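You operate a simulated robot arm through the tools that you are given. There is no shell and no other tool.

Carry out the task below with a simulated robot arm. There is one attempt and no reset: what you move stays moved.

JOB
Swap the red carrier in the block for the grey one.
Fine: free the green lever first; lay the red carrier on the desk, pad up; lock the new one.

The check looks at the end state, three seconds after you hand in, the way a careful person would. Anything else that was tipped, shoved, dropped, spilled or broken makes it a failure.

ROBOT AND FRAMES
A 7-joint arm with a two-finger parallel gripper, fixed in place. Base frame: the origin is at the foot of the arm, x ahead of it, y to its left, z up; the work surface is at about z = 0. Readings come in mm, degrees, newtons and seconds.
With the tool pointing down near the work surface it reaches from about 240 to 620 mm from the base axis. Its first joint turns from -66.0 to 66.0 degrees. Payload 2.6 kg.
Tool frame: the origin (TCP) lies between the finger pads and is the grasp point; the fingertips stand 30 mm ahead of it; z points along the fingers, y is the line along which they close. Largest opening 94 mm; finger width 28, thickness 10; the body of the gripper, 50 by 96 mm, starts 55 mm behind the TCP.
Orientation is told as [roll, pitch, yaw] about the base's x, y, z axes, in that order, counted from this pose: with the fingers straight down and closing along the base's y, the tool's x points along the base's -x, its y along +y and its z along -z.

CONTROLS
- The arm moves only by the tool apply_moves. Its argument "series" is a list that holds one entry, the list of rows, each a list of 7 numbers: the finger opening in cm, from 0 to 9.4, then the shift along the tool's x, y, z in cm, then the turn, a rotation vector about the tool's x, y, z in degrees. In form: [[[jaw, dx, dy, dz, rx, ry, rz], ...]]. A call has 1 to 20 rows; each row is the pose to reach, as a shift and turn from the pose commanded when the call began, along the tool's axes at that moment. A row lasts 0.2 s, in which the tool goes at most 50 mm and 8.6 degrees; a call with a longer step from one row to the next is refused whole, and so is a gripper value outside its range. Where a pose cannot be reached the arm comes as near as it can. A force on the tool above 40 N (or 10 N above the force at the start of the call, whichever is more), or a blocked arm, ends the call early, and 0.2 s more pass. Each finger travels about 72 mm/s and halts on what it meets, pressing with about 43 N; the grip force reading is that of the motor and also rises with nothing between the fingers. The clock runs only during rows and for 0.2 s after the last one: add rows that repeat a pose to give the fingers time. It gives the time, the measured TCP pose, the force on the tool (base axes), the opening and the grip force at its end, in the units of the frame above (readings bear some noise), with the torque about the TCP (base axes, N m) and any sound that the robot's microphone picked up, and new pictures: "show" is both (left out), scene, wrist or none.
- Cameras (640 x 400 px; columns grow to the right, rows downward): "scene" is fixed at [10.4, 414.4, 564.4]; the picture's right is [-0.92, -0.40, 0.00], its down [-0.20, 0.45, -0.87] and it looks along [0.35, -0.80, -0.50] (base axes); focal length 302 px, centre (320, 200). "wrist" rides on the gripper at [76, 14, -102] in the tool frame; the picture's right is [-0.18, 0.98, 0.00], its down [-0.75, -0.14, -0.64] and it looks along [-0.63, -0.12, 0.77] (tool axes); focal length 243 px, centre (320, 200). There is no depth. A picture from a camera that has moved, and an enlarged one, comes with that camera's place and axes in the base frame and with its lens. The place of the scene camera against the robot may be out by one fixed shift of up to 12 mm in any direction.
- zoom(camera, box): a new picture of the part [left, top, right, bottom] of that camera's present view, enlarged. No time passes.
- job_done(): hands the job in; it is judged then, once.

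Places have to be worked out from the pictures, the camera data and where the tool is seen. Open the gripper and draw the arm clear of the work before you hand the job in, unless the task says otherwise.

The tools are called after "Request:" as a command line: name --argument value ..., lists and objects as JSON in quotes. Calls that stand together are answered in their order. apply_moves: Moves the arm, as the interface text tells. Its arguments: {"type":"object","properties":{"series":{"type":"array","items":{"type":"array","items":{"type":"array","items":{"type":"number"}}}},"show":{"type":"string","enum":["both","scene","wrist","none"]}},"required":["series"]} The other tools are called the same way: zoom (camera, box) takes an enlarged picture of a part of a camera's view; job_done () hands the job in.

At the start:

```text
t: 0.0
tcp_pos: [358.3, -92.4, 328.3]
tool_rot: [0.0, 0.0, 0.0]
force: [-0.3, 0.0, 0.4]
ft_torque: [0.02, 0.01, 0.0]
finger_gap: 93.6
finger_force: 0.0
```

scene: 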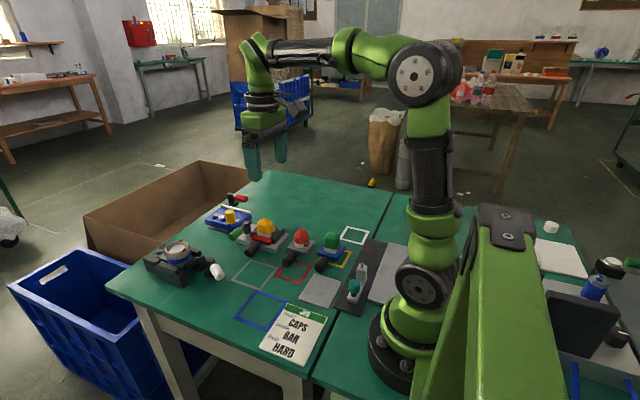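
wrist: 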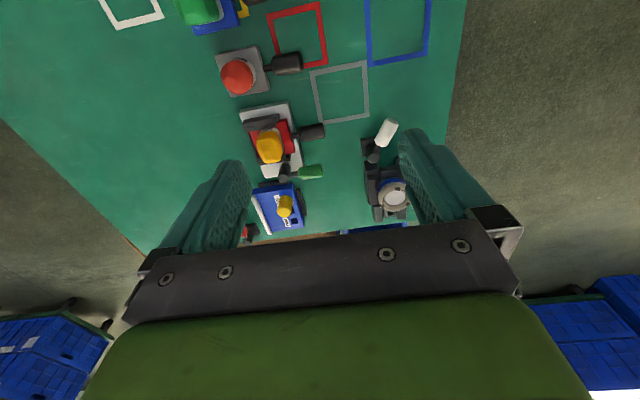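

I start by enlarging both views to identify the block, the carriers and the levers.

Request:
zoom --camera "scene" --box '[120, 180, 400, 360]'

Request:
zoom --camera "wrist" --box '[180, 0, 460, 240]'

Request:
zoom --camera "scene" --box '[190, 180, 300, 265]'

```text
2.22 times, centred on (260, 270) of scene
camera zoom: at [10.4, 414.4, 564.4], right [-0.92, -0.4, 0.0], down [-0.2, 0.45, -0.87], along [0.35, -0.8, -0.5], focal length 671 px, centre (453, 44)
```

zoom: 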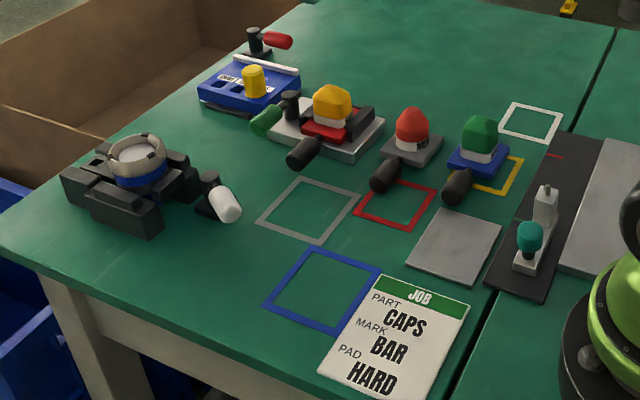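

```text
1.67 times, centred on (320, 120) of wrist
camera zoom: at [281.1, -80.5, 432.3], right [0.18, 0.98, 0.0], down [0.75, -0.14, 0.64], along [0.63, -0.12, -0.77], focal length 404 px, centre (320, 333)
```

zoom: 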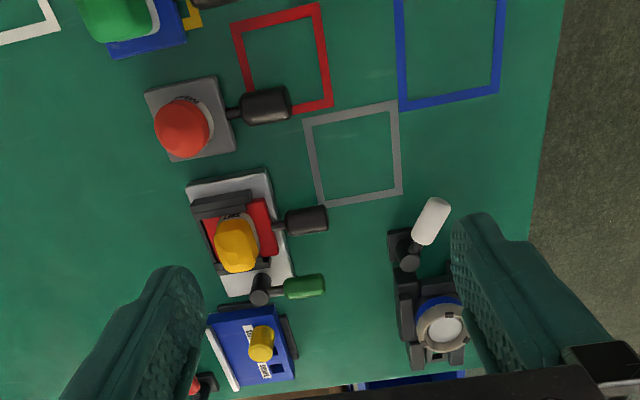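

```text
4.71 times, centred on (245, 222) of scene
camera zoom: at [10.4, 414.4, 564.4], right [-0.92, -0.4, 0.0], down [-0.2, 0.45, -0.87], along [0.35, -0.8, -0.5], focal length 1422 px, centre (673, 94)
```

zoom: 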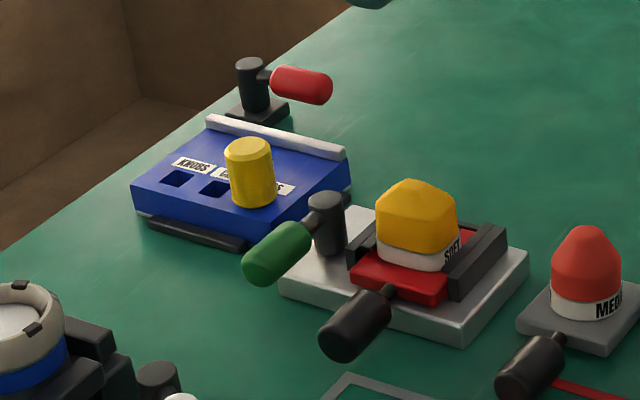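

The block is the grey base plate at about (460,-200), holding the red carrier (yellow pad). The green lever's post stands at its far-x end, and the grey carrier (red pad) lies next to it. I move closer for a better look, staying well above everything.

Request:
apply_moves --series '[[[9.4, 0.9, -2.6, 3.2, 0, 0, 0], [9.4, 1.8, -5.2, 6.4, 0, 0, 0], [9.4, 2.8, -7.8, 9.8, 0, 0, 0], [9.4, 2.8, -7.8, 9.8, 0, 0, 0]]]'

```text
t: 1.0
tcp_pos: [331.6, -170.4, 230.8]
tool_rot: [0.1, 0.0, -0.1]
force: [-0.2, 0.0, -0.3]
ft_torque: [0.01, 0.01, -0.03]
finger_gap: 94.0
finger_force: 0.0
camera wrist: at [255.8, -157.4, 333.3], right [0.18, 0.98, 0.0], down [0.75, -0.14, 0.64], along [0.63, -0.12, -0.77], focal length 243 px, centre (320, 200)
```

scene: 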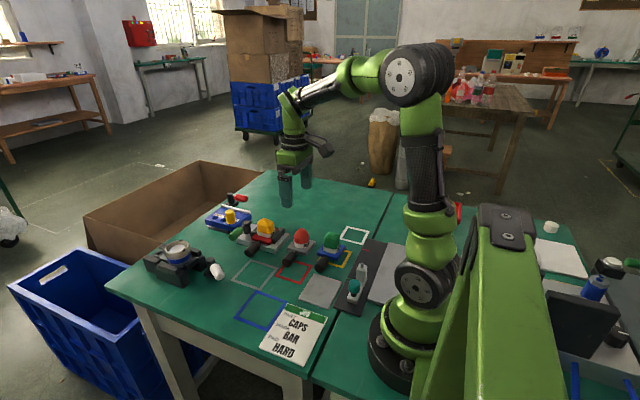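
wrist: 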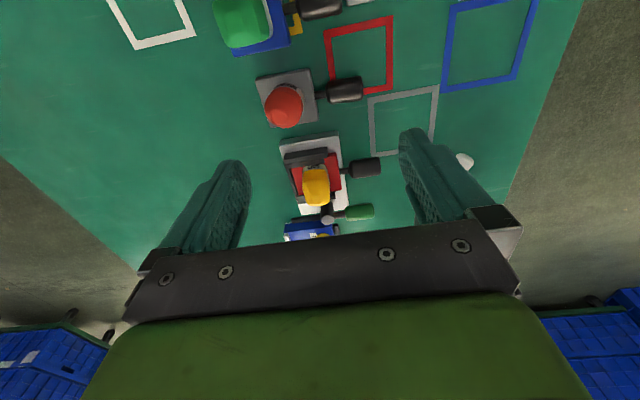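

Request:
zoom --camera "wrist" --box '[240, 60, 400, 240]'

Request:
zoom --camera "scene" --box '[220, 200, 320, 270]'

```text
2.22 times, centred on (320, 150) of wrist
camera zoom: at [255.8, -157.4, 333.3], right [0.18, 0.98, 0.0], down [0.75, -0.14, 0.64], along [0.63, -0.12, -0.77], focal length 539 px, centre (320, 311)
```

zoom: 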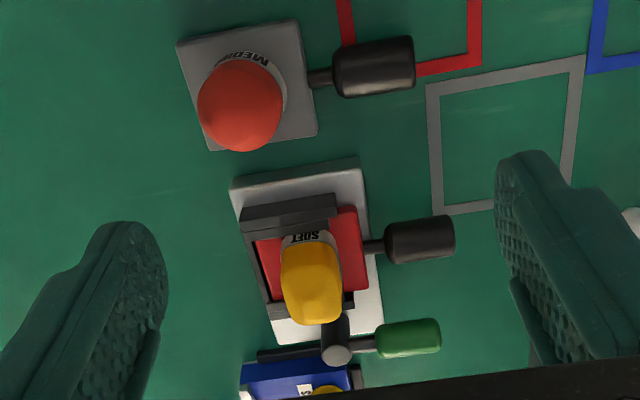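

```text
5.71 times, centred on (270, 235) of scene
camera zoom: at [10.4, 414.4, 564.4], right [-0.92, -0.4, 0.0], down [-0.2, 0.45, -0.87], along [0.35, -0.8, -0.5], focal length 1727 px, centre (606, 0)
```

zoom: 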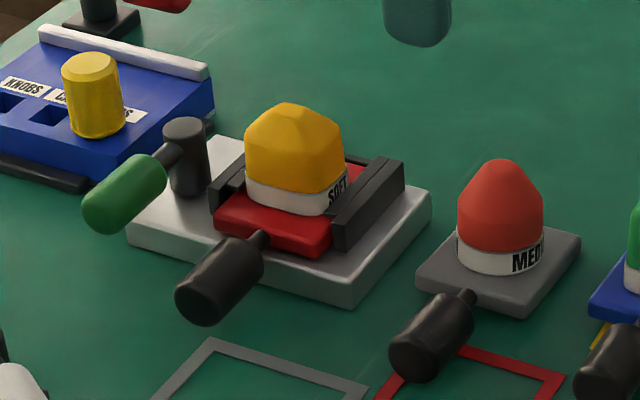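

I want to see the block and its lever from the front (+y side), so I turn the wrist 90° and look toward -y.

Request:
apply_moves --series '[[[9.4, -1.5, 0.3, 0.5, 0, 0, 8], [9.4, -3, 0.6, 1, 0, 0, 16], [9.4, -4.5, 0.9, 1.5, 0, 0, 24], [9.4, -6, 1.2, 2, 0, 0, 32], [9.4, -7.5, 1.5, 2.5, 0, 0, 40], [9.4, -9, 1.8, 3, 0, 0, 48], [9.4, -10.5, 2.1, 3.5, 0, 0, 56], [9.4, -12, 2.4, 4, 0, 0, 64], [9.4, -13.5, 2.7, 4.5, 0, 0, 72], [9.4, -15, 3, 5, 0, 0, 80], [9.4, -16, 3, 5.5, 0, 0, 88], [9.4, -16.8, 3, 6, 0, 0, 90], [9.4, -16.8, 3, 6, 0, 0, 90]]]'

```text
t: 3.8
tcp_pos: [499.4, -141.1, 171.7]
tool_rot: [0.0, 0.1, -90.1]
force: [0.3, 0.3, 1.0]
ft_torque: [-0.01, -0.03, -0.04]
finger_gap: 93.9
finger_force: 0.1
camera wrist: at [512.2, -66.3, 273.8], right [0.98, -0.19, 0.0], down [-0.14, -0.75, 0.64], along [-0.12, -0.63, -0.77], focal length 243 px, centre (320, 200)
```

scene: 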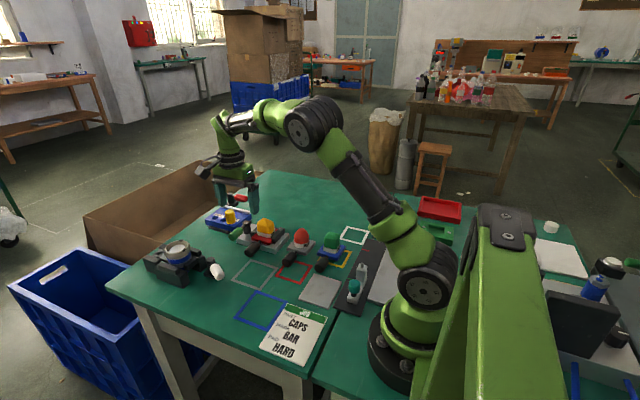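
wrist: 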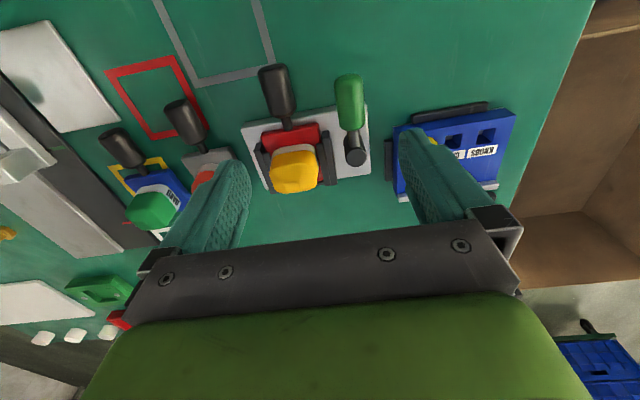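

Request:
zoom --camera "wrist" --box '[220, 50, 400, 210]'

Request:
zoom --camera "wrist" --box '[240, 100, 400, 200]'

```text
2.50 times, centred on (310, 130) of wrist
camera zoom: at [512.2, -66.3, 273.8], right [0.98, -0.19, 0.0], down [-0.14, -0.75, 0.64], along [-0.12, -0.63, -0.77], focal length 606 px, centre (345, 375)
```

zoom: 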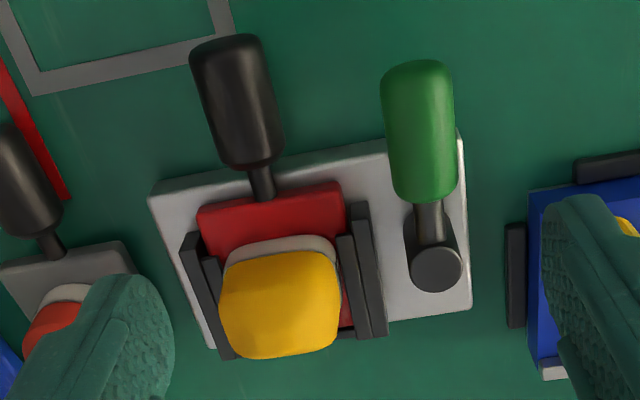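

```text
4.00 times, centred on (320, 150) of wrist
camera zoom: at [512.2, -66.3, 273.8], right [0.98, -0.19, 0.0], down [-0.14, -0.75, 0.64], along [-0.12, -0.63, -0.77], focal length 970 px, centre (320, 400)
```

zoom: 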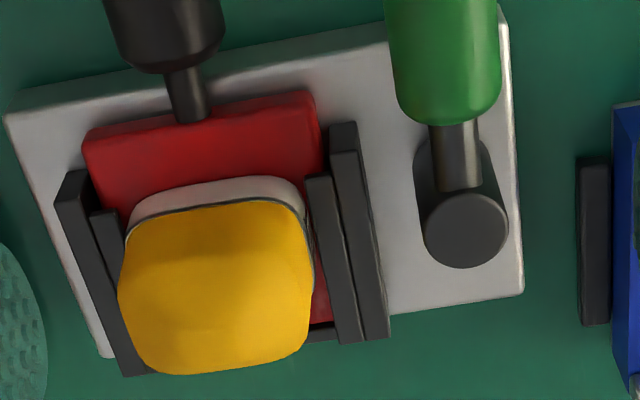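

The lever is a vertical post at about (525,-196), top at z≈54. Its green handle points to +y, with the axis at z≈49 and the tip at y≈-121. I position the jaws above the handle, closing along x, and check before descending.

Request:
apply_moves --series '[[[6, 0.1, 1.3, 2.5, 0, 0, 0], [5.5, 0.1, 2.65, 5, 0, 0, 0], [5.5, 0.1, 2.65, 6.5, 0, 0, 0], [5.5, 0.1, 2.65, 6.5, 0, 0, 0]]]'

Request:
zoom --camera "scene" --box '[180, 160, 300, 270]'

Request:
zoom --camera "wrist" --box '[160, 0, 480, 240]'

```text
t: 4.8
tcp_pos: [524.1, -140.0, 107.0]
tool_rot: [0.0, 0.0, -90.0]
force: [0.1, -0.4, 0.7]
ft_torque: [0.0, -0.01, 0.01]
finger_gap: 54.8
finger_force: 0.1
camera wrist: at [537.4, -65.3, 209.1], right [0.98, -0.18, 0.0], down [-0.14, -0.75, 0.64], along [-0.12, -0.63, -0.77], focal length 243 px, centre (320, 200)
```

scene: 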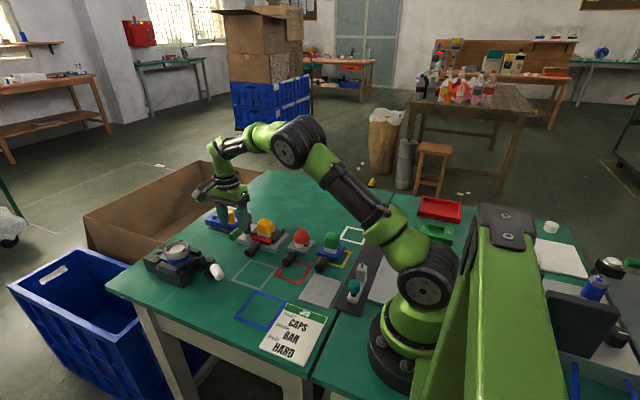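
wrist: 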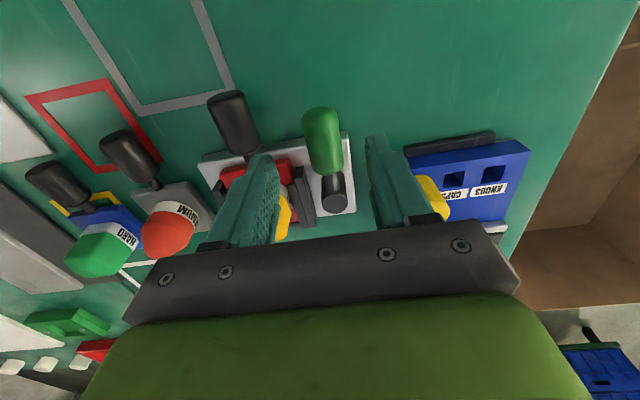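

```text
3.64 times, centred on (240, 215) of scene
camera zoom: at [10.4, 414.4, 564.4], right [-0.92, -0.4, 0.0], down [-0.2, 0.45, -0.87], along [0.35, -0.8, -0.5], focal length 1099 px, centre (611, 146)
```

zoom: 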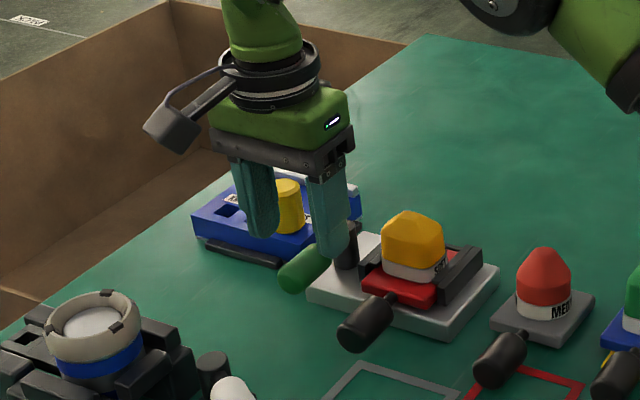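

```text
1.67 times, centred on (320, 120) of wrist
camera zoom: at [537.4, -65.3, 209.1], right [0.98, -0.18, 0.0], down [-0.14, -0.75, 0.64], along [-0.12, -0.63, -0.77], focal length 404 px, centre (320, 333)
```

zoom: 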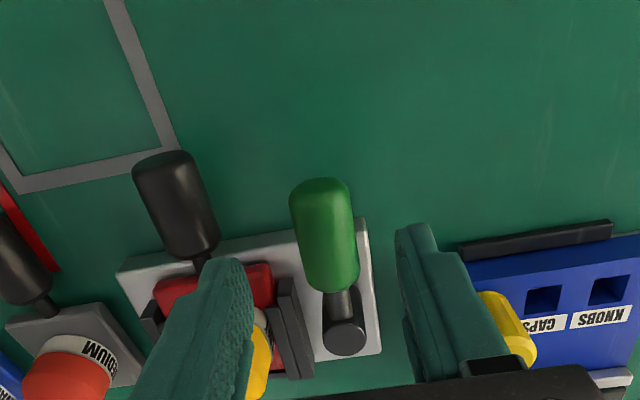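

The handle lies between the fingers. I descend to handle height and close on it.

Request:
apply_moves --series '[[[5.5, 0, 0.2, 2, 0, 0, 0], [5.5, 0, 0.2, 4, 0, 0, 0], [5.5, 0, 0.2, 5.9, 0, 0, 0], [5.5, 0, 0.2, 5.9, 0, 0, 0], [4, 0, 0.2, 5.9, 0, 0, 0], [3, 0, 0.2, 5.9, 0, 0, 0], [2.4, 0, 0.2, 5.9, 0, 0, 0], [2.4, 0, 0.2, 5.9, 0, 0, 0]]]'

Request:
zoom --camera "wrist" --box '[160, 0, 480, 240]'

```text
t: 6.6
tcp_pos: [526.5, -140.6, 47.9]
tool_rot: [-0.1, 0.1, -90.1]
force: [-7.0, 2.5, -0.5]
ft_torque: [0.01, -0.05, -0.44]
finger_gap: 29.1
finger_force: 44.8
camera wrist: at [540.3, -64.6, 150.4], right [0.98, -0.19, 0.0], down [-0.14, -0.75, 0.64], along [-0.12, -0.63, -0.77], focal length 243 px, centre (320, 200)
```

scene: 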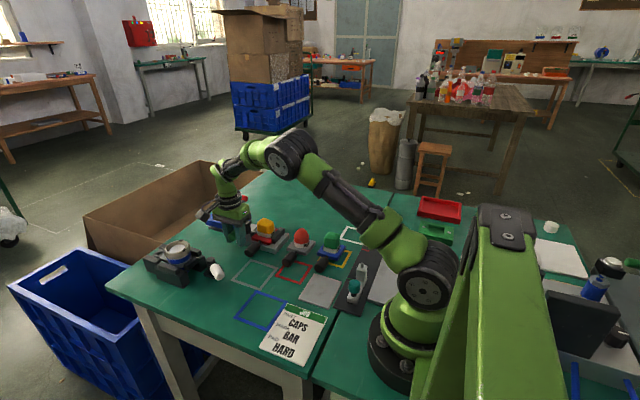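
wrist: 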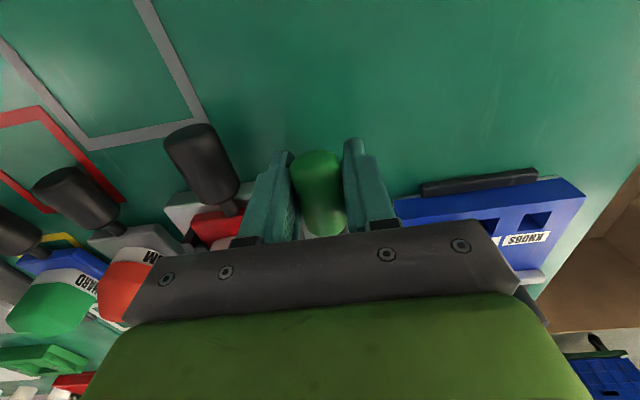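

```text
1.67 times, centred on (320, 120) of wrist
camera zoom: at [540.3, -64.6, 150.4], right [0.98, -0.19, 0.0], down [-0.14, -0.75, 0.64], along [-0.12, -0.63, -0.77], focal length 404 px, centre (320, 333)
```

zoom: 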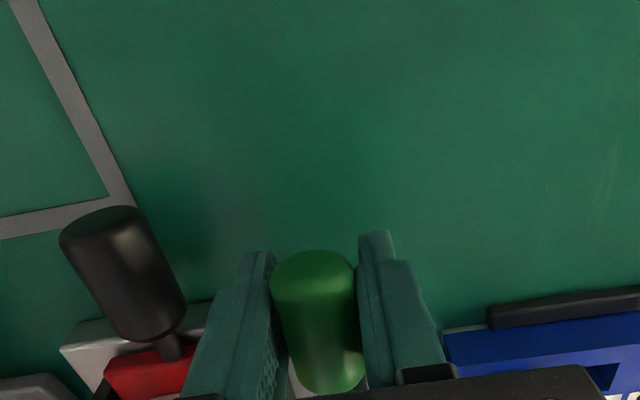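

The handle is gripped (29 mm wide). I test a small turn about the post: 5° towards +x first, watching the force.

Request:
apply_moves --series '[[[2.4, 0, 0.12, 0, 0, 0, 1.25], [2.4, -0.01, 0.24, 0, 0, 0, 2.5], [2.4, -0.015, 0.36, 0, 0, 0, 3.75], [2.4, -0.02, 0.49, 0, 0, 0, 5], [2.4, -0.02, 0.49, 0, 0, 0, 5]]]' --show "wrist"

```text
t: 7.8
tcp_pos: [531.8, -140.5, 47.3]
tool_rot: [-0.2, 0.2, -95.2]
force: [-15.0, 6.3, 4.6]
ft_torque: [-0.18, 0.06, -0.78]
finger_gap: 29.2
finger_force: 44.6
camera wrist: at [551.7, -66.5, 150.4], right [0.96, -0.27, 0.0], down [-0.21, -0.74, 0.64], along [-0.18, -0.62, -0.77], focal length 243 px, centre (320, 200)
```

wrist: 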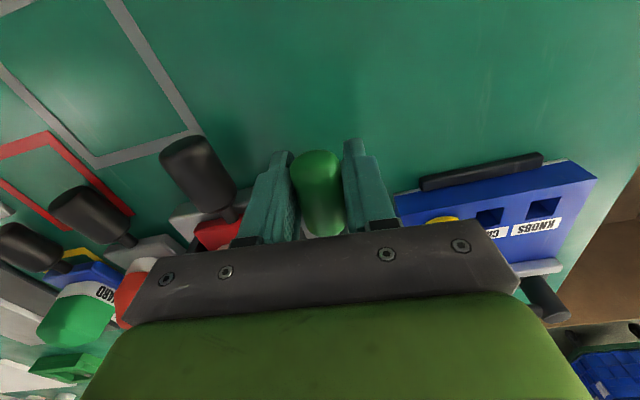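

The tool moved with about 8 N more resistance. I compare with the other direction: back to the start and 5° towards -x.

Request:
apply_moves --series '[[[2.4, 0.0, -0.24, 0, 0, 0, -2.5], [2.4, 0.02, -0.49, 0, 0, 0, -5], [2.4, 0.02, -0.49, 0, 0, 0, -5]]]' --show "none"

Request:
apply_moves --series '[[[2.4, 0, -0.12, 0, 0, 0, -1.25], [2.4, -0.01, -0.24, 0, 0, 0, -2.5], [2.4, -0.015, -0.36, 0, 0, 0, -3.75], [2.4, -0.02, -0.49, 0, 0, 0, -5], [2.4, -0.02, -0.49, 0, 0, 0, -5]]]' --show "wrist"

```text
t: 8.6
tcp_pos: [526.2, -139.6, 47.0]
tool_rot: [0.0, 0.0, -90.0]
force: [-6.7, 1.8, -2.8]
ft_torque: [1.07, -0.17, -0.49]
finger_gap: 29.0
finger_force: 45.4
```

```text
t: 9.4
tcp_pos: [525.9, -140.2, 49.1]
tool_rot: [0.4, -0.3, -86.2]
force: [4.3, 0.8, -3.5]
ft_torque: [-0.32, 0.04, -0.9]
finger_gap: 30.7
finger_force: 44.9
stopped in row 4: the force on the tool passed its limit at 44 N (the readings are from after the stop); the commanded pose is now the measured one
camera wrist: at [533.4, -63.6, 150.2], right [0.99, -0.12, 0.01], down [-0.1, -0.76, 0.64], along [-0.07, -0.64, -0.76], focal length 243 px, centre (320, 200)
```

wrist: 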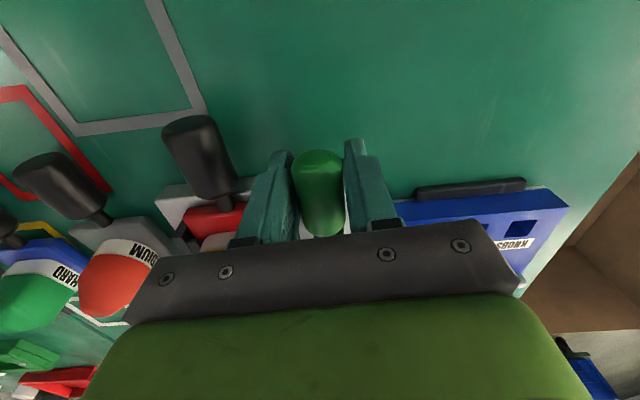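

Towards -x the lever is firmly stopped, so it frees towards +x. The blue box (top z≈30) lies on that side, so I re-grip the handle with only the fingertips, at z≈70, to clear it before swinging.

Request:
apply_moves --series '[[[4.5, 0, 0, 0, 0, 0, 0], [5.5, 0, 0, 0, 0, 0, 0], [5.5, 0, 0, 0, 0.3, -0.4, 3.8], [5.5, 0, 0, -1.1, 0.3, -0.4, 3.8], [5.5, 0, 0, -2.2, 0.3, -0.4, 3.8], [5.5, 0, 0, -2.2, 0.3, -0.4, 3.8]]]'

Request:
zoom --camera "scene" --box '[180, 160, 300, 270]'

Request:
zoom --camera "wrist" --box '[220, 80, 600, 280]'

```text
t: 10.8
tcp_pos: [524.9, -139.8, 70.1]
tool_rot: [0.3, -0.7, -90.0]
force: [-0.1, 0.1, 0.3]
ft_torque: [-0.01, -0.02, -0.02]
finger_gap: 55.0
finger_force: 0.0
camera wrist: at [538.1, -62.5, 171.6], right [0.98, -0.18, 0.01], down [-0.14, -0.75, 0.65], along [-0.11, -0.64, -0.76], focal length 243 px, centre (320, 200)
```

scene: 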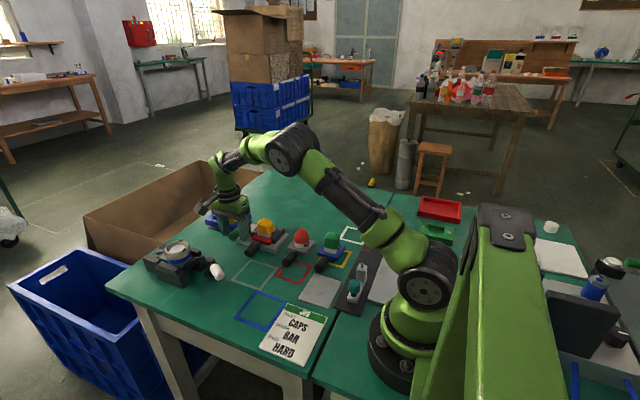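
wrist: 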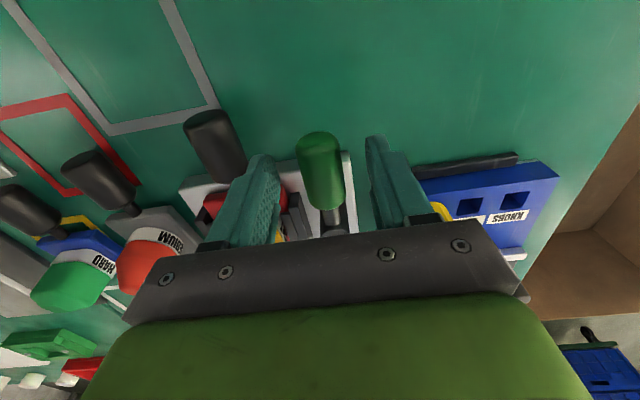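

```text
3.64 times, centred on (240, 215) of scene
camera zoom: at [10.4, 414.4, 564.4], right [-0.92, -0.4, 0.0], down [-0.2, 0.45, -0.87], along [0.35, -0.8, -0.5], focal length 1099 px, centre (611, 146)
```

zoom: 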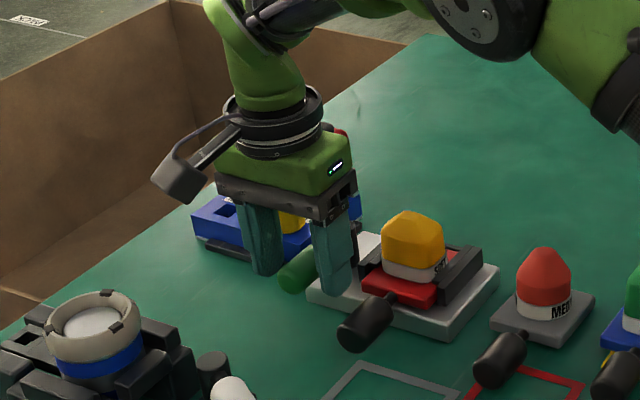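

```text
1.68 times, centred on (410, 180) of wrist
camera zoom: at [538.1, -62.5, 171.6], right [0.98, -0.18, 0.01], down [-0.14, -0.75, 0.65], along [-0.11, -0.64, -0.76], focal length 409 px, centre (168, 234)
```

zoom: 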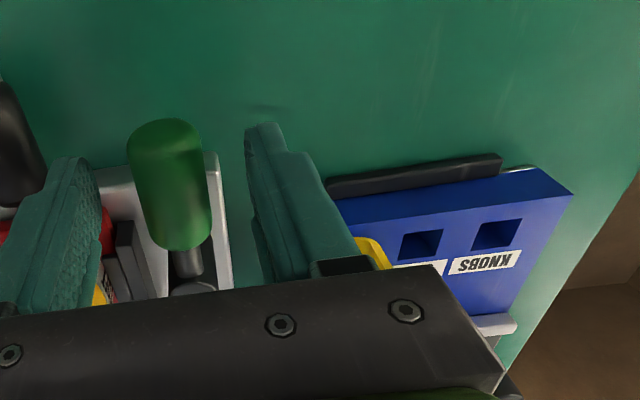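

Now I close and swing the lever 20° about the post towards +x.

Request:
apply_moves --series '[[[4, 0, 0.05, 0, 0, 0, 0], [2.5, 0, 0.05, 0, 0, 0, 0], [2.4, 0, 0.05, 0, 0, 0, 0], [2.4, -0.021, 0.49, 0, 0, 0, 5], [2.4, -0.085, 0.97, 0, 0, 0, 10], [2.4, -0.19, 1.45, 0, 0, 0, 15], [2.4, -0.34, 1.92, 0, 0, 0, 20], [2.4, -0.34, 1.92, 0, 0, 0, 20]]]'

Request:
zoom --camera "wrist" --box '[220, 80, 600, 280]'

```text
t: 12.6
tcp_pos: [544.6, -142.8, 70.3]
tool_rot: [0.4, -0.6, -110.1]
force: [-2.8, -0.8, -0.7]
ft_torque: [0.01, 0.09, 0.07]
finger_gap: 25.4
finger_force: 1.6
camera wrist: at [583.2, -75.8, 172.1], right [0.86, -0.51, 0.01], down [-0.39, -0.65, 0.65], along [-0.32, -0.56, -0.76], focal length 243 px, centre (320, 200)
```

scene: 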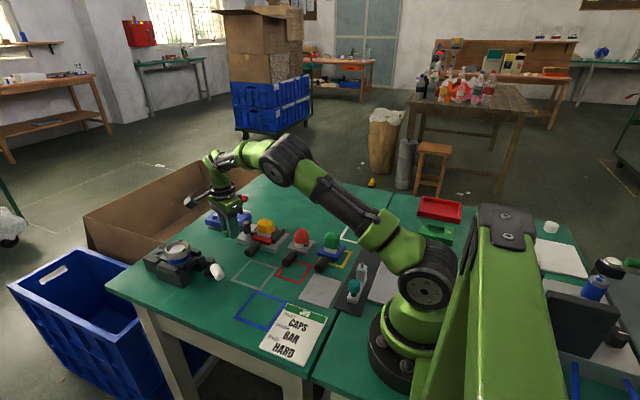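
wrist: 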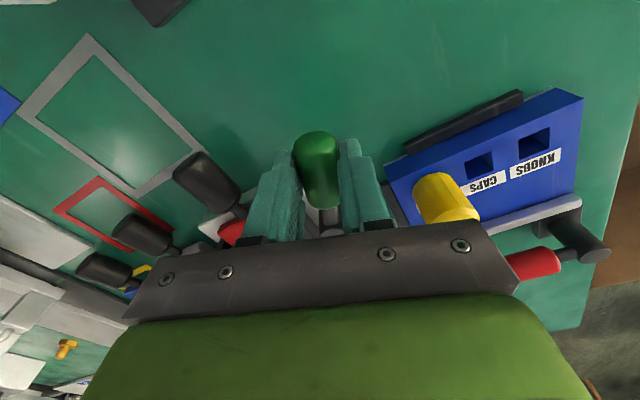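

```text
1.68 times, centred on (410, 180) of wrist
camera zoom: at [583.2, -75.8, 172.1], right [0.86, -0.51, 0.01], down [-0.39, -0.65, 0.65], along [-0.32, -0.56, -0.76], focal length 409 px, centre (168, 234)
```

zoom: 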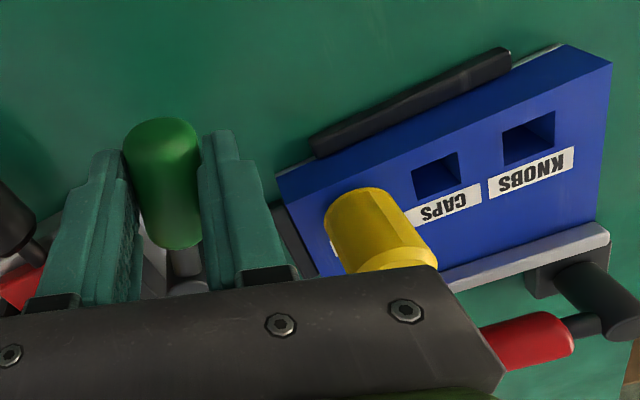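

The lever follows with little resistance. The yellow knob on the blue box is at about (600,-207), so I continue another 20° while still clear of it.

Request:
apply_moves --series '[[[2.4, -0.021, 0.49, 0, 0, 0, 5], [2.4, -0.085, 0.97, 0, 0, 0, 10], [2.4, -0.19, 1.45, 0, 0, 0, 15], [2.4, -0.34, 1.92, 0, 0, 0, 20], [2.4, -0.34, 1.92, 0, 0, 0, 20]]]'

Request:
zoom --camera "wrist" --box '[220, 80, 600, 280]'

Request:
zoom --camera "scene" --box '[180, 160, 300, 270]'

```text
t: 13.8
tcp_pos: [562.8, -152.1, 69.7]
tool_rot: [0.5, -0.4, -130.0]
force: [-1.7, 2.7, -1.3]
ft_torque: [0.09, 0.01, -0.07]
finger_gap: 25.8
finger_force: 2.0
camera wrist: at [620.9, -103.0, 172.4], right [0.64, -0.77, 0.01], down [-0.59, -0.48, 0.64], along [-0.49, -0.42, -0.76], focal length 243 px, centre (320, 200)
```

scene: 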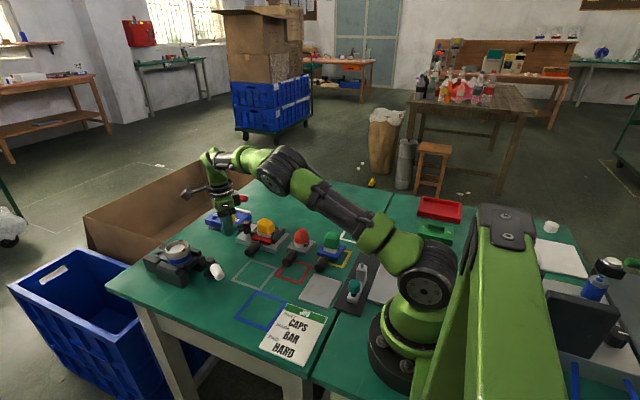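
wrist: 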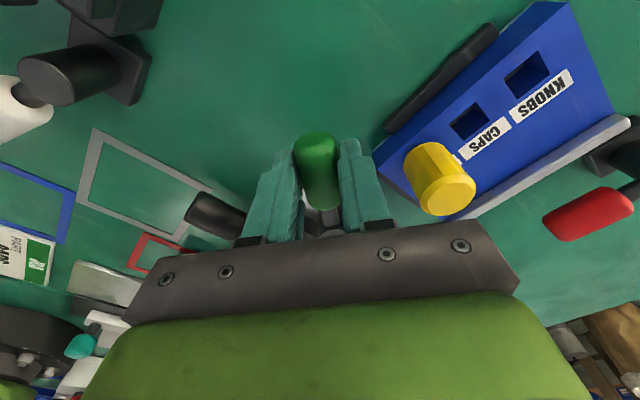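

```text
1.68 times, centred on (410, 180) of wrist
camera zoom: at [620.9, -103.0, 172.4], right [0.64, -0.77, 0.01], down [-0.59, -0.48, 0.64], along [-0.49, -0.42, -0.76], focal length 409 px, centre (168, 234)
```

zoom: 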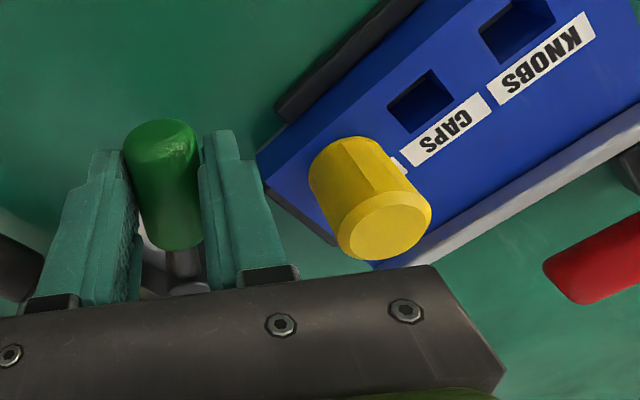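

```text
3.64 times, centred on (240, 215) of scene
camera zoom: at [10.4, 414.4, 564.4], right [-0.92, -0.4, 0.0], down [-0.2, 0.45, -0.87], along [0.35, -0.8, -0.5], focal length 1099 px, centre (611, 146)
```

zoom: 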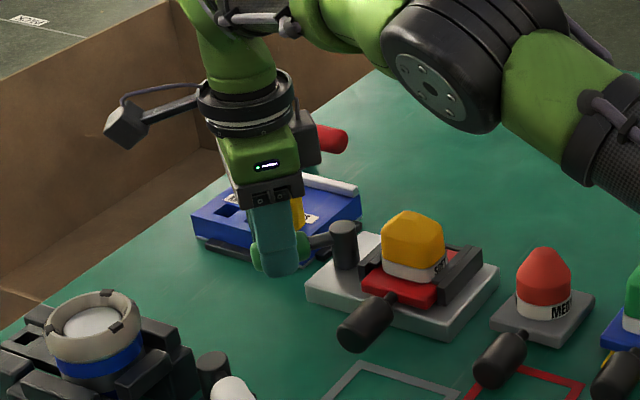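

Still moving freely. Geometry says the outer finger stays more than 20 mm from the knob up to 65°, so I continue in two steps.

Request:
apply_moves --series '[[[2.4, -0.021, 0.49, 0, 0, 0, 5], [2.4, -0.085, 0.97, 0, 0, 0, 10], [2.4, -0.19, 1.45, 0, 0, 0, 15], [2.4, -0.34, 1.92, 0, 0, 0, 20], [2.4, -0.34, 1.92, 0, 0, 0, 20]]]'

Request:
zoom --camera "wrist" --box '[220, 80, 600, 280]'

Request:
zoom --camera "scene" --box '[180, 160, 300, 270]'

```text
t: 15.0
tcp_pos: [573.4, -167.6, 71.3]
tool_rot: [0.6, -0.2, -149.9]
force: [-2.1, 5.8, 1.1]
ft_torque: [0.16, 0.02, -0.09]
finger_gap: 27.3
finger_force: 2.7
camera wrist: at [646.3, -142.2, 173.0], right [0.33, -0.94, 0.01], down [-0.73, -0.25, 0.64], along [-0.6, -0.22, -0.77], focal length 243 px, centre (320, 200)
```

scene: 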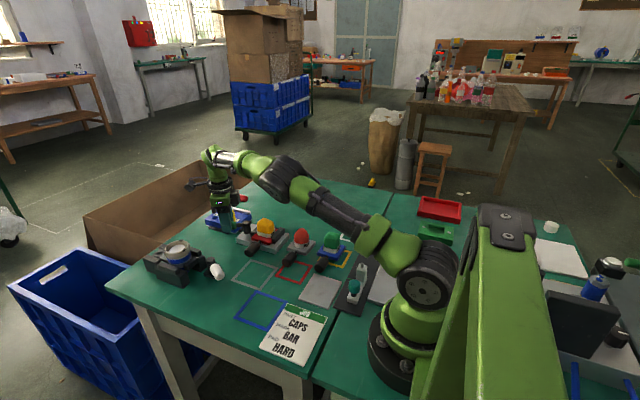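
wrist: 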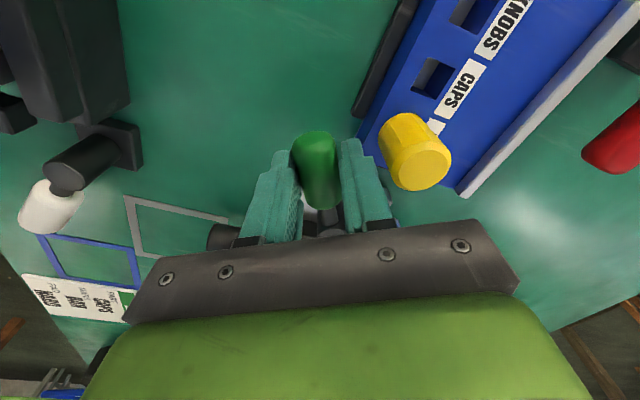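

```text
1.68 times, centred on (410, 180) of wrist
camera zoom: at [646.3, -142.2, 173.0], right [0.33, -0.94, 0.01], down [-0.73, -0.25, 0.64], along [-0.6, -0.22, -0.77], focal length 409 px, centre (168, 234)
```

zoom: 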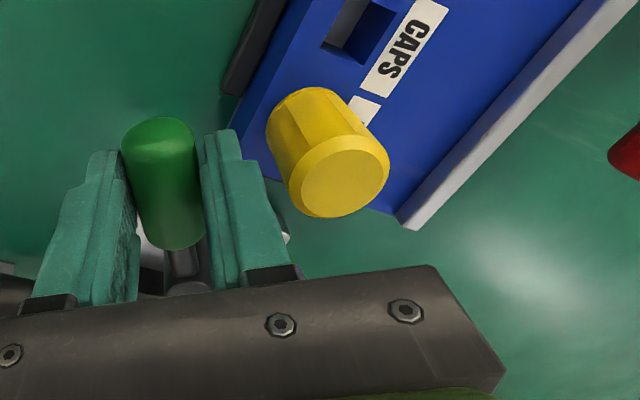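

```text
3.64 times, centred on (240, 215) of scene
camera zoom: at [10.4, 414.4, 564.4], right [-0.92, -0.4, 0.0], down [-0.2, 0.45, -0.87], along [0.35, -0.8, -0.5], focal length 1099 px, centre (611, 146)
```

zoom: 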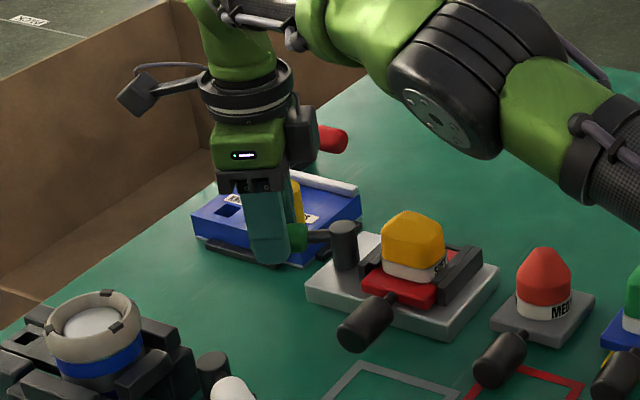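

At 60° there is about 10 mm of room left before the knob. I push 8° more and watch for a stop.

Request:
apply_moves --series '[[[2.4, -0.008, 0.29, 0, 0, 0, 3], [2.4, -0.03, 0.59, 0, 0, 0, 6], [2.4, -0.055, 0.78, 0, 0, 0, 8], [2.4, -0.055, 0.78, 0, 0, 0, 8]]]'

Request:
zoom --camera "wrist" --box '[220, 80, 600, 280]'

```text
t: 16.0
tcp_pos: [576.8, -171.0, 68.2]
tool_rot: [0.1, -0.3, -158.0]
force: [-22.0, 23.2, -2.4]
ft_torque: [0.25, 0.57, 0.64]
finger_gap: 39.1
finger_force: 13.7
camera wrist: at [652.4, -157.0, 171.0], right [0.2, -0.98, 0.0], down [-0.75, -0.15, 0.64], along [-0.63, -0.13, -0.77], focal length 243 px, centre (320, 200)
```

scene: 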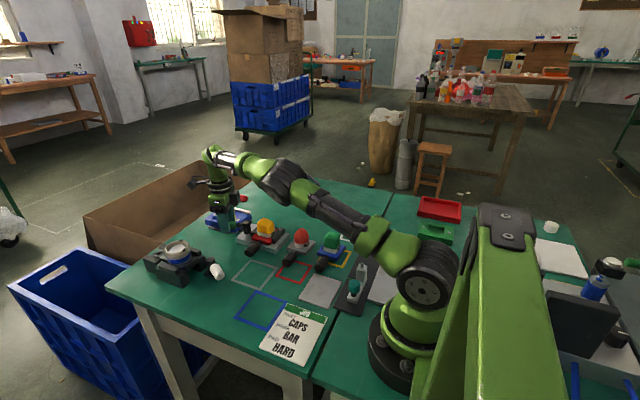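
wrist: 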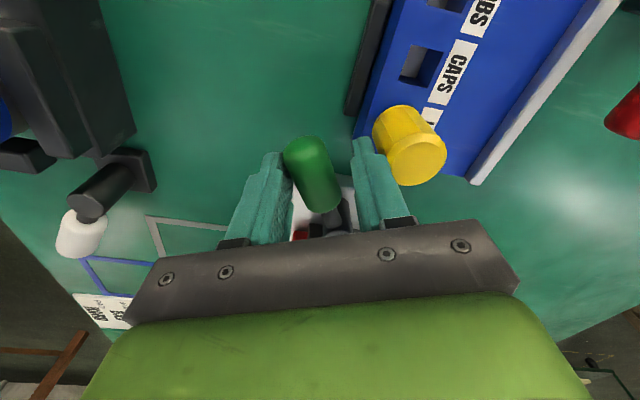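

```text
1.68 times, centred on (410, 180) of wrist
camera zoom: at [652.4, -157.0, 171.0], right [0.2, -0.98, 0.0], down [-0.75, -0.15, 0.64], along [-0.63, -0.13, -0.77], focal length 409 px, centre (168, 234)
```

zoom: 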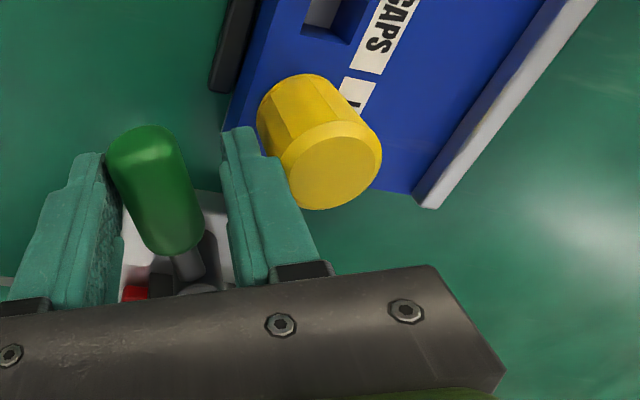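

The handle stopped at about 60°, its end stop. I return to 60° at once, ease the jaws open, and rise clear.

Request:
apply_moves --series '[[[3.0, -0.03, -0.4, 0, 0, 0, -4], [3.0, -0.055, -0.78, 0, 0, 0, -8], [3.4, -0.055, -0.78, 0, 0, 0, -8], [3.4, -0.055, -0.78, -0.8, 0, 0, -8], [3.4, -0.055, -0.78, -3, 0, 0, -8], [3.4, -0.055, -0.78, -6, 0, 0, -8], [3.4, -0.055, -0.78, -9, 0, 0, -8]]]'

Request:
zoom --camera "wrist" --box '[220, 40, 600, 280]'

Request:
zoom --camera "scene" --box '[180, 160, 300, 270]'

```text
t: 17.6
tcp_pos: [573.7, -165.5, 161.9]
tool_rot: [0.7, -0.2, -149.9]
force: [-0.9, -0.5, 0.7]
ft_torque: [0.01, -0.02, 0.0]
finger_gap: 33.9
finger_force: 0.1
camera wrist: at [646.1, -139.7, 264.1], right [0.33, -0.94, 0.01], down [-0.72, -0.25, 0.64], along [-0.6, -0.22, -0.77], focal length 243 px, centre (320, 200)
```

scene: 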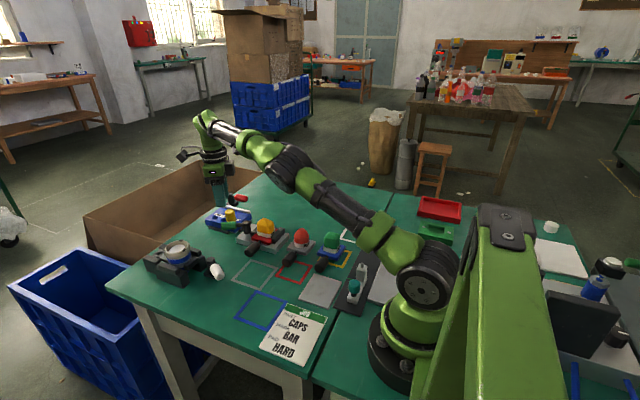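
wrist: 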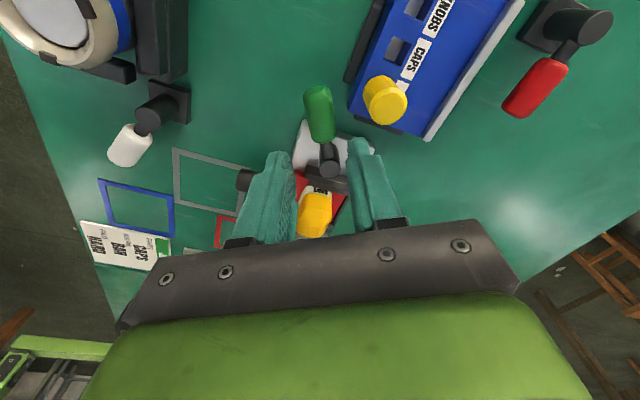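

```text
1.67 times, centred on (410, 160) of wrist
camera zoom: at [646.1, -139.7, 264.1], right [0.33, -0.94, 0.01], down [-0.72, -0.25, 0.64], along [-0.6, -0.22, -0.77], focal length 404 px, centre (170, 267)
```

zoom: 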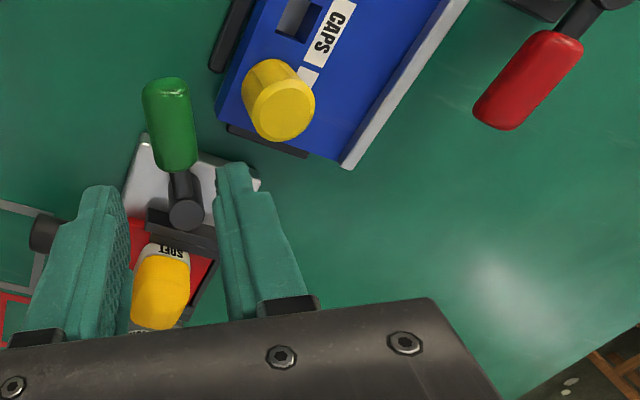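

```text
3.64 times, centred on (240, 215) of scene
camera zoom: at [10.4, 414.4, 564.4], right [-0.92, -0.4, 0.0], down [-0.2, 0.45, -0.87], along [0.35, -0.8, -0.5], focal length 1099 px, centre (611, 146)
```

zoom: 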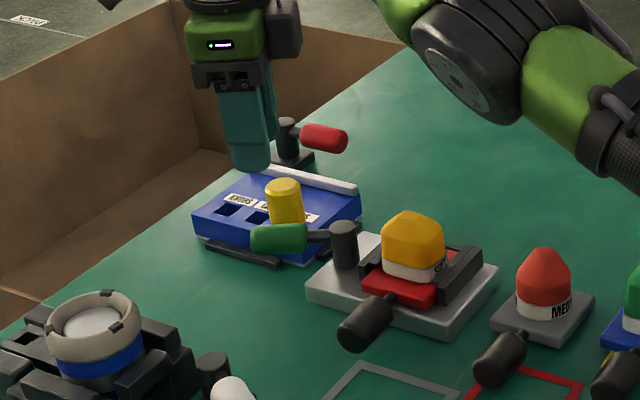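

The lever now stands about 61° out, against its stop, and the knob and box are undisturbed. I turn back and move above the red carrier's black handle at about (459,-126).

Request:
apply_moves --series '[[[6, -1, -1.15, 0, 0, 0, -7.5], [6, -2, -2.3, 0, 0, 0, -15], [6, -3, -3.45, 0, 0, 0, -22.5], [6, -4, -4.6, 0, 0, 0, -30], [6, -5, -5.7, 0, 0, 0, -37.5], [6, -6, -6.9, 0, 0, 0, -45], [6, -7, -8, 0, 0, 0, -52.5], [6, -7.96, -9.16, 0, 0, 0, -60], [5, -7.96, -9.16, 0, 0, 0, -60]]]'

Request:
zoom --camera "wrist" --box '[160, 0, 480, 240]'

```text
t: 19.6
tcp_pos: [459.9, -127.0, 160.3]
tool_rot: [0.2, -0.7, -89.7]
force: [0.5, -0.1, 0.2]
ft_torque: [-0.01, 0.01, 0.01]
finger_gap: 49.9
finger_force: 0.1
camera wrist: at [472.4, -50.7, 261.7], right [0.98, -0.18, 0.01], down [-0.14, -0.75, 0.65], along [-0.11, -0.64, -0.76], focal length 243 px, centre (320, 200)
```

scene: 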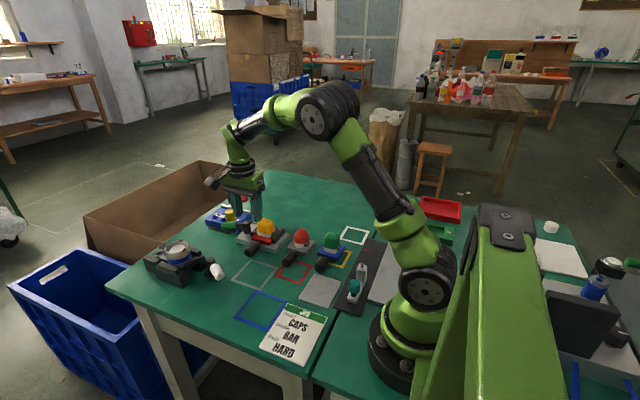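
wrist: 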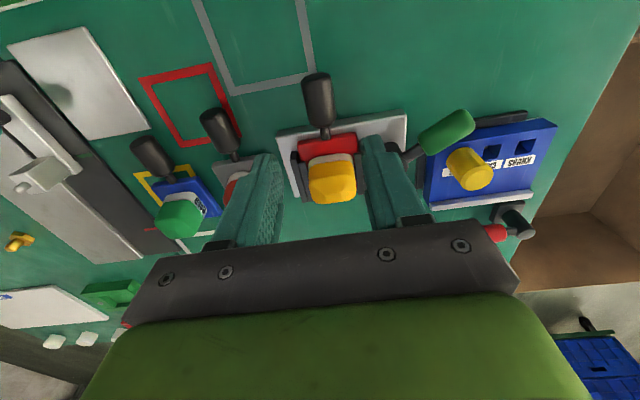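

```text
1.67 times, centred on (320, 120) of wrist
camera zoom: at [472.4, -50.7, 261.7], right [0.98, -0.18, 0.01], down [-0.14, -0.75, 0.65], along [-0.11, -0.64, -0.76], focal length 404 px, centre (320, 333)
```

zoom: 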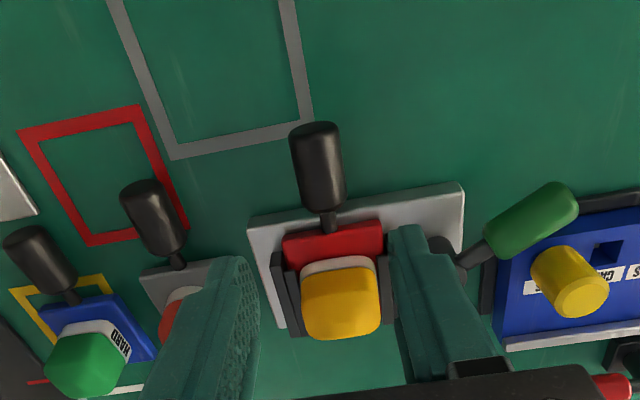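

The red handle's axis is at x≈462, y from -148 to -103, z≈32. I descend with TCP at z≈48, so the fingertips stay clear of the desk when the carrier is laid down later, and grip firmly.

Request:
apply_moves --series '[[[5, 0.1, 0.2, 3.5, 0.7, -0.2, 0.3], [5, 0.1, 0.2, 7, 0.7, -0.2, 0.3], [5, 0.1, 0.2, 9.5, 0.7, -0.2, 0.3], [5, 0.1, 0.2, 11.2, 0.7, -0.2, 0.3], [5, 0.1, 0.2, 11.2, 0.7, -0.2, 0.3]]]'

Request:
zoom --camera "wrist" --box '[160, 0, 480, 240]'

Request:
zoom --camera "scene" --box '[180, 160, 300, 270]'

```text
t: 20.8
tcp_pos: [461.6, -126.6, 46.5]
tool_rot: [-0.4, -0.9, -90.2]
force: [-0.4, -0.7, 0.7]
ft_torque: [0.01, -0.07, 0.02]
finger_gap: 49.8
finger_force: 0.0
camera wrist: at [477.0, -49.9, 147.7], right [0.98, -0.19, -0.01], down [-0.14, -0.74, 0.65], along [-0.13, -0.64, -0.76], focal length 243 px, centre (320, 200)
```

scene: 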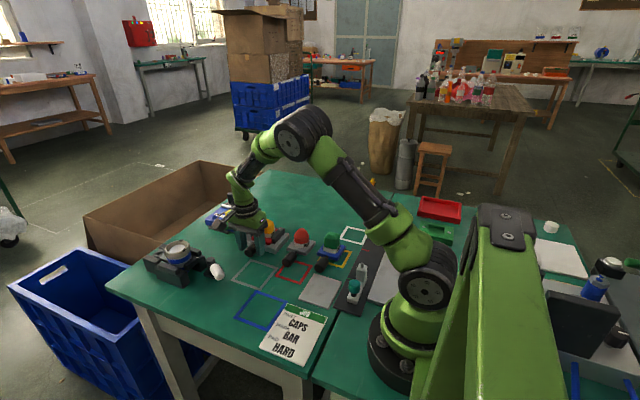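
wrist: 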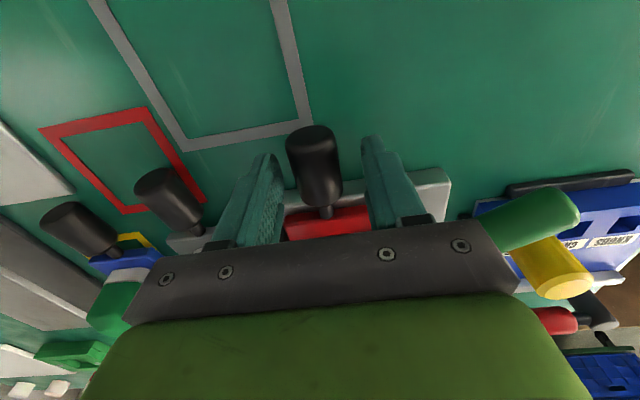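

```text
1.67 times, centred on (320, 120) of wrist
camera zoom: at [477.0, -49.9, 147.7], right [0.98, -0.19, -0.01], down [-0.14, -0.74, 0.65], along [-0.13, -0.64, -0.76], focal length 404 px, centre (320, 333)
```

zoom: 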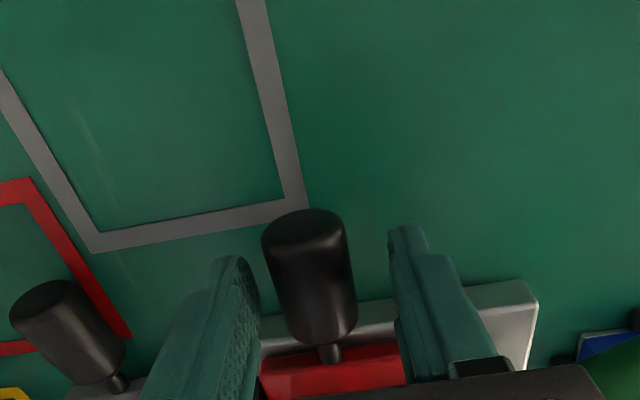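

```text
3.64 times, centred on (240, 215) of scene
camera zoom: at [10.4, 414.4, 564.4], right [-0.92, -0.4, 0.0], down [-0.2, 0.45, -0.87], along [0.35, -0.8, -0.5], focal length 1099 px, centre (611, 146)
```

zoom: 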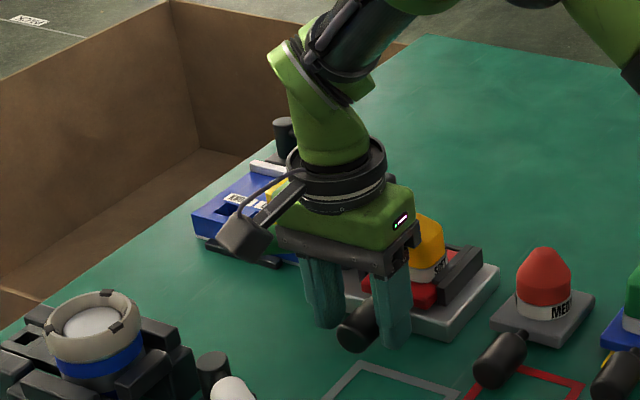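

Well centred. I close on the handle (with a slight tilt correction).

Request:
apply_moves --series '[[[5, 0, 0, 0, -0.4, 0.9, -0.2], [4, 0, 0, 0, -0.4, 0.9, -0.2], [3, 0, 0, 0, -0.4, 0.9, -0.2], [2, 0, 0, 0, -0.4, 0.9, -0.2], [1, 0, 0, 0, -0.4, 0.9, -0.2], [1, 0, 0, 0, -0.4, 0.9, -0.2]]]' --show "wrist"

```text
t: 22.2
tcp_pos: [458.9, -126.6, 46.7]
tool_rot: [-0.4, 0.0, -90.1]
force: [-24.7, 1.8, 9.0]
ft_torque: [0.27, 0.61, 0.73]
finger_gap: 26.4
finger_force: 42.6
camera wrist: at [474.6, -52.4, 148.9], right [0.98, -0.19, -0.01], down [-0.14, -0.75, 0.64], along [-0.12, -0.63, -0.77], focal length 243 px, centre (320, 200)
```

wrist: 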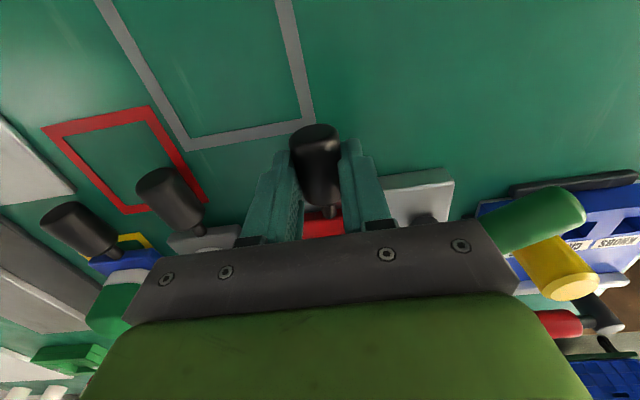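

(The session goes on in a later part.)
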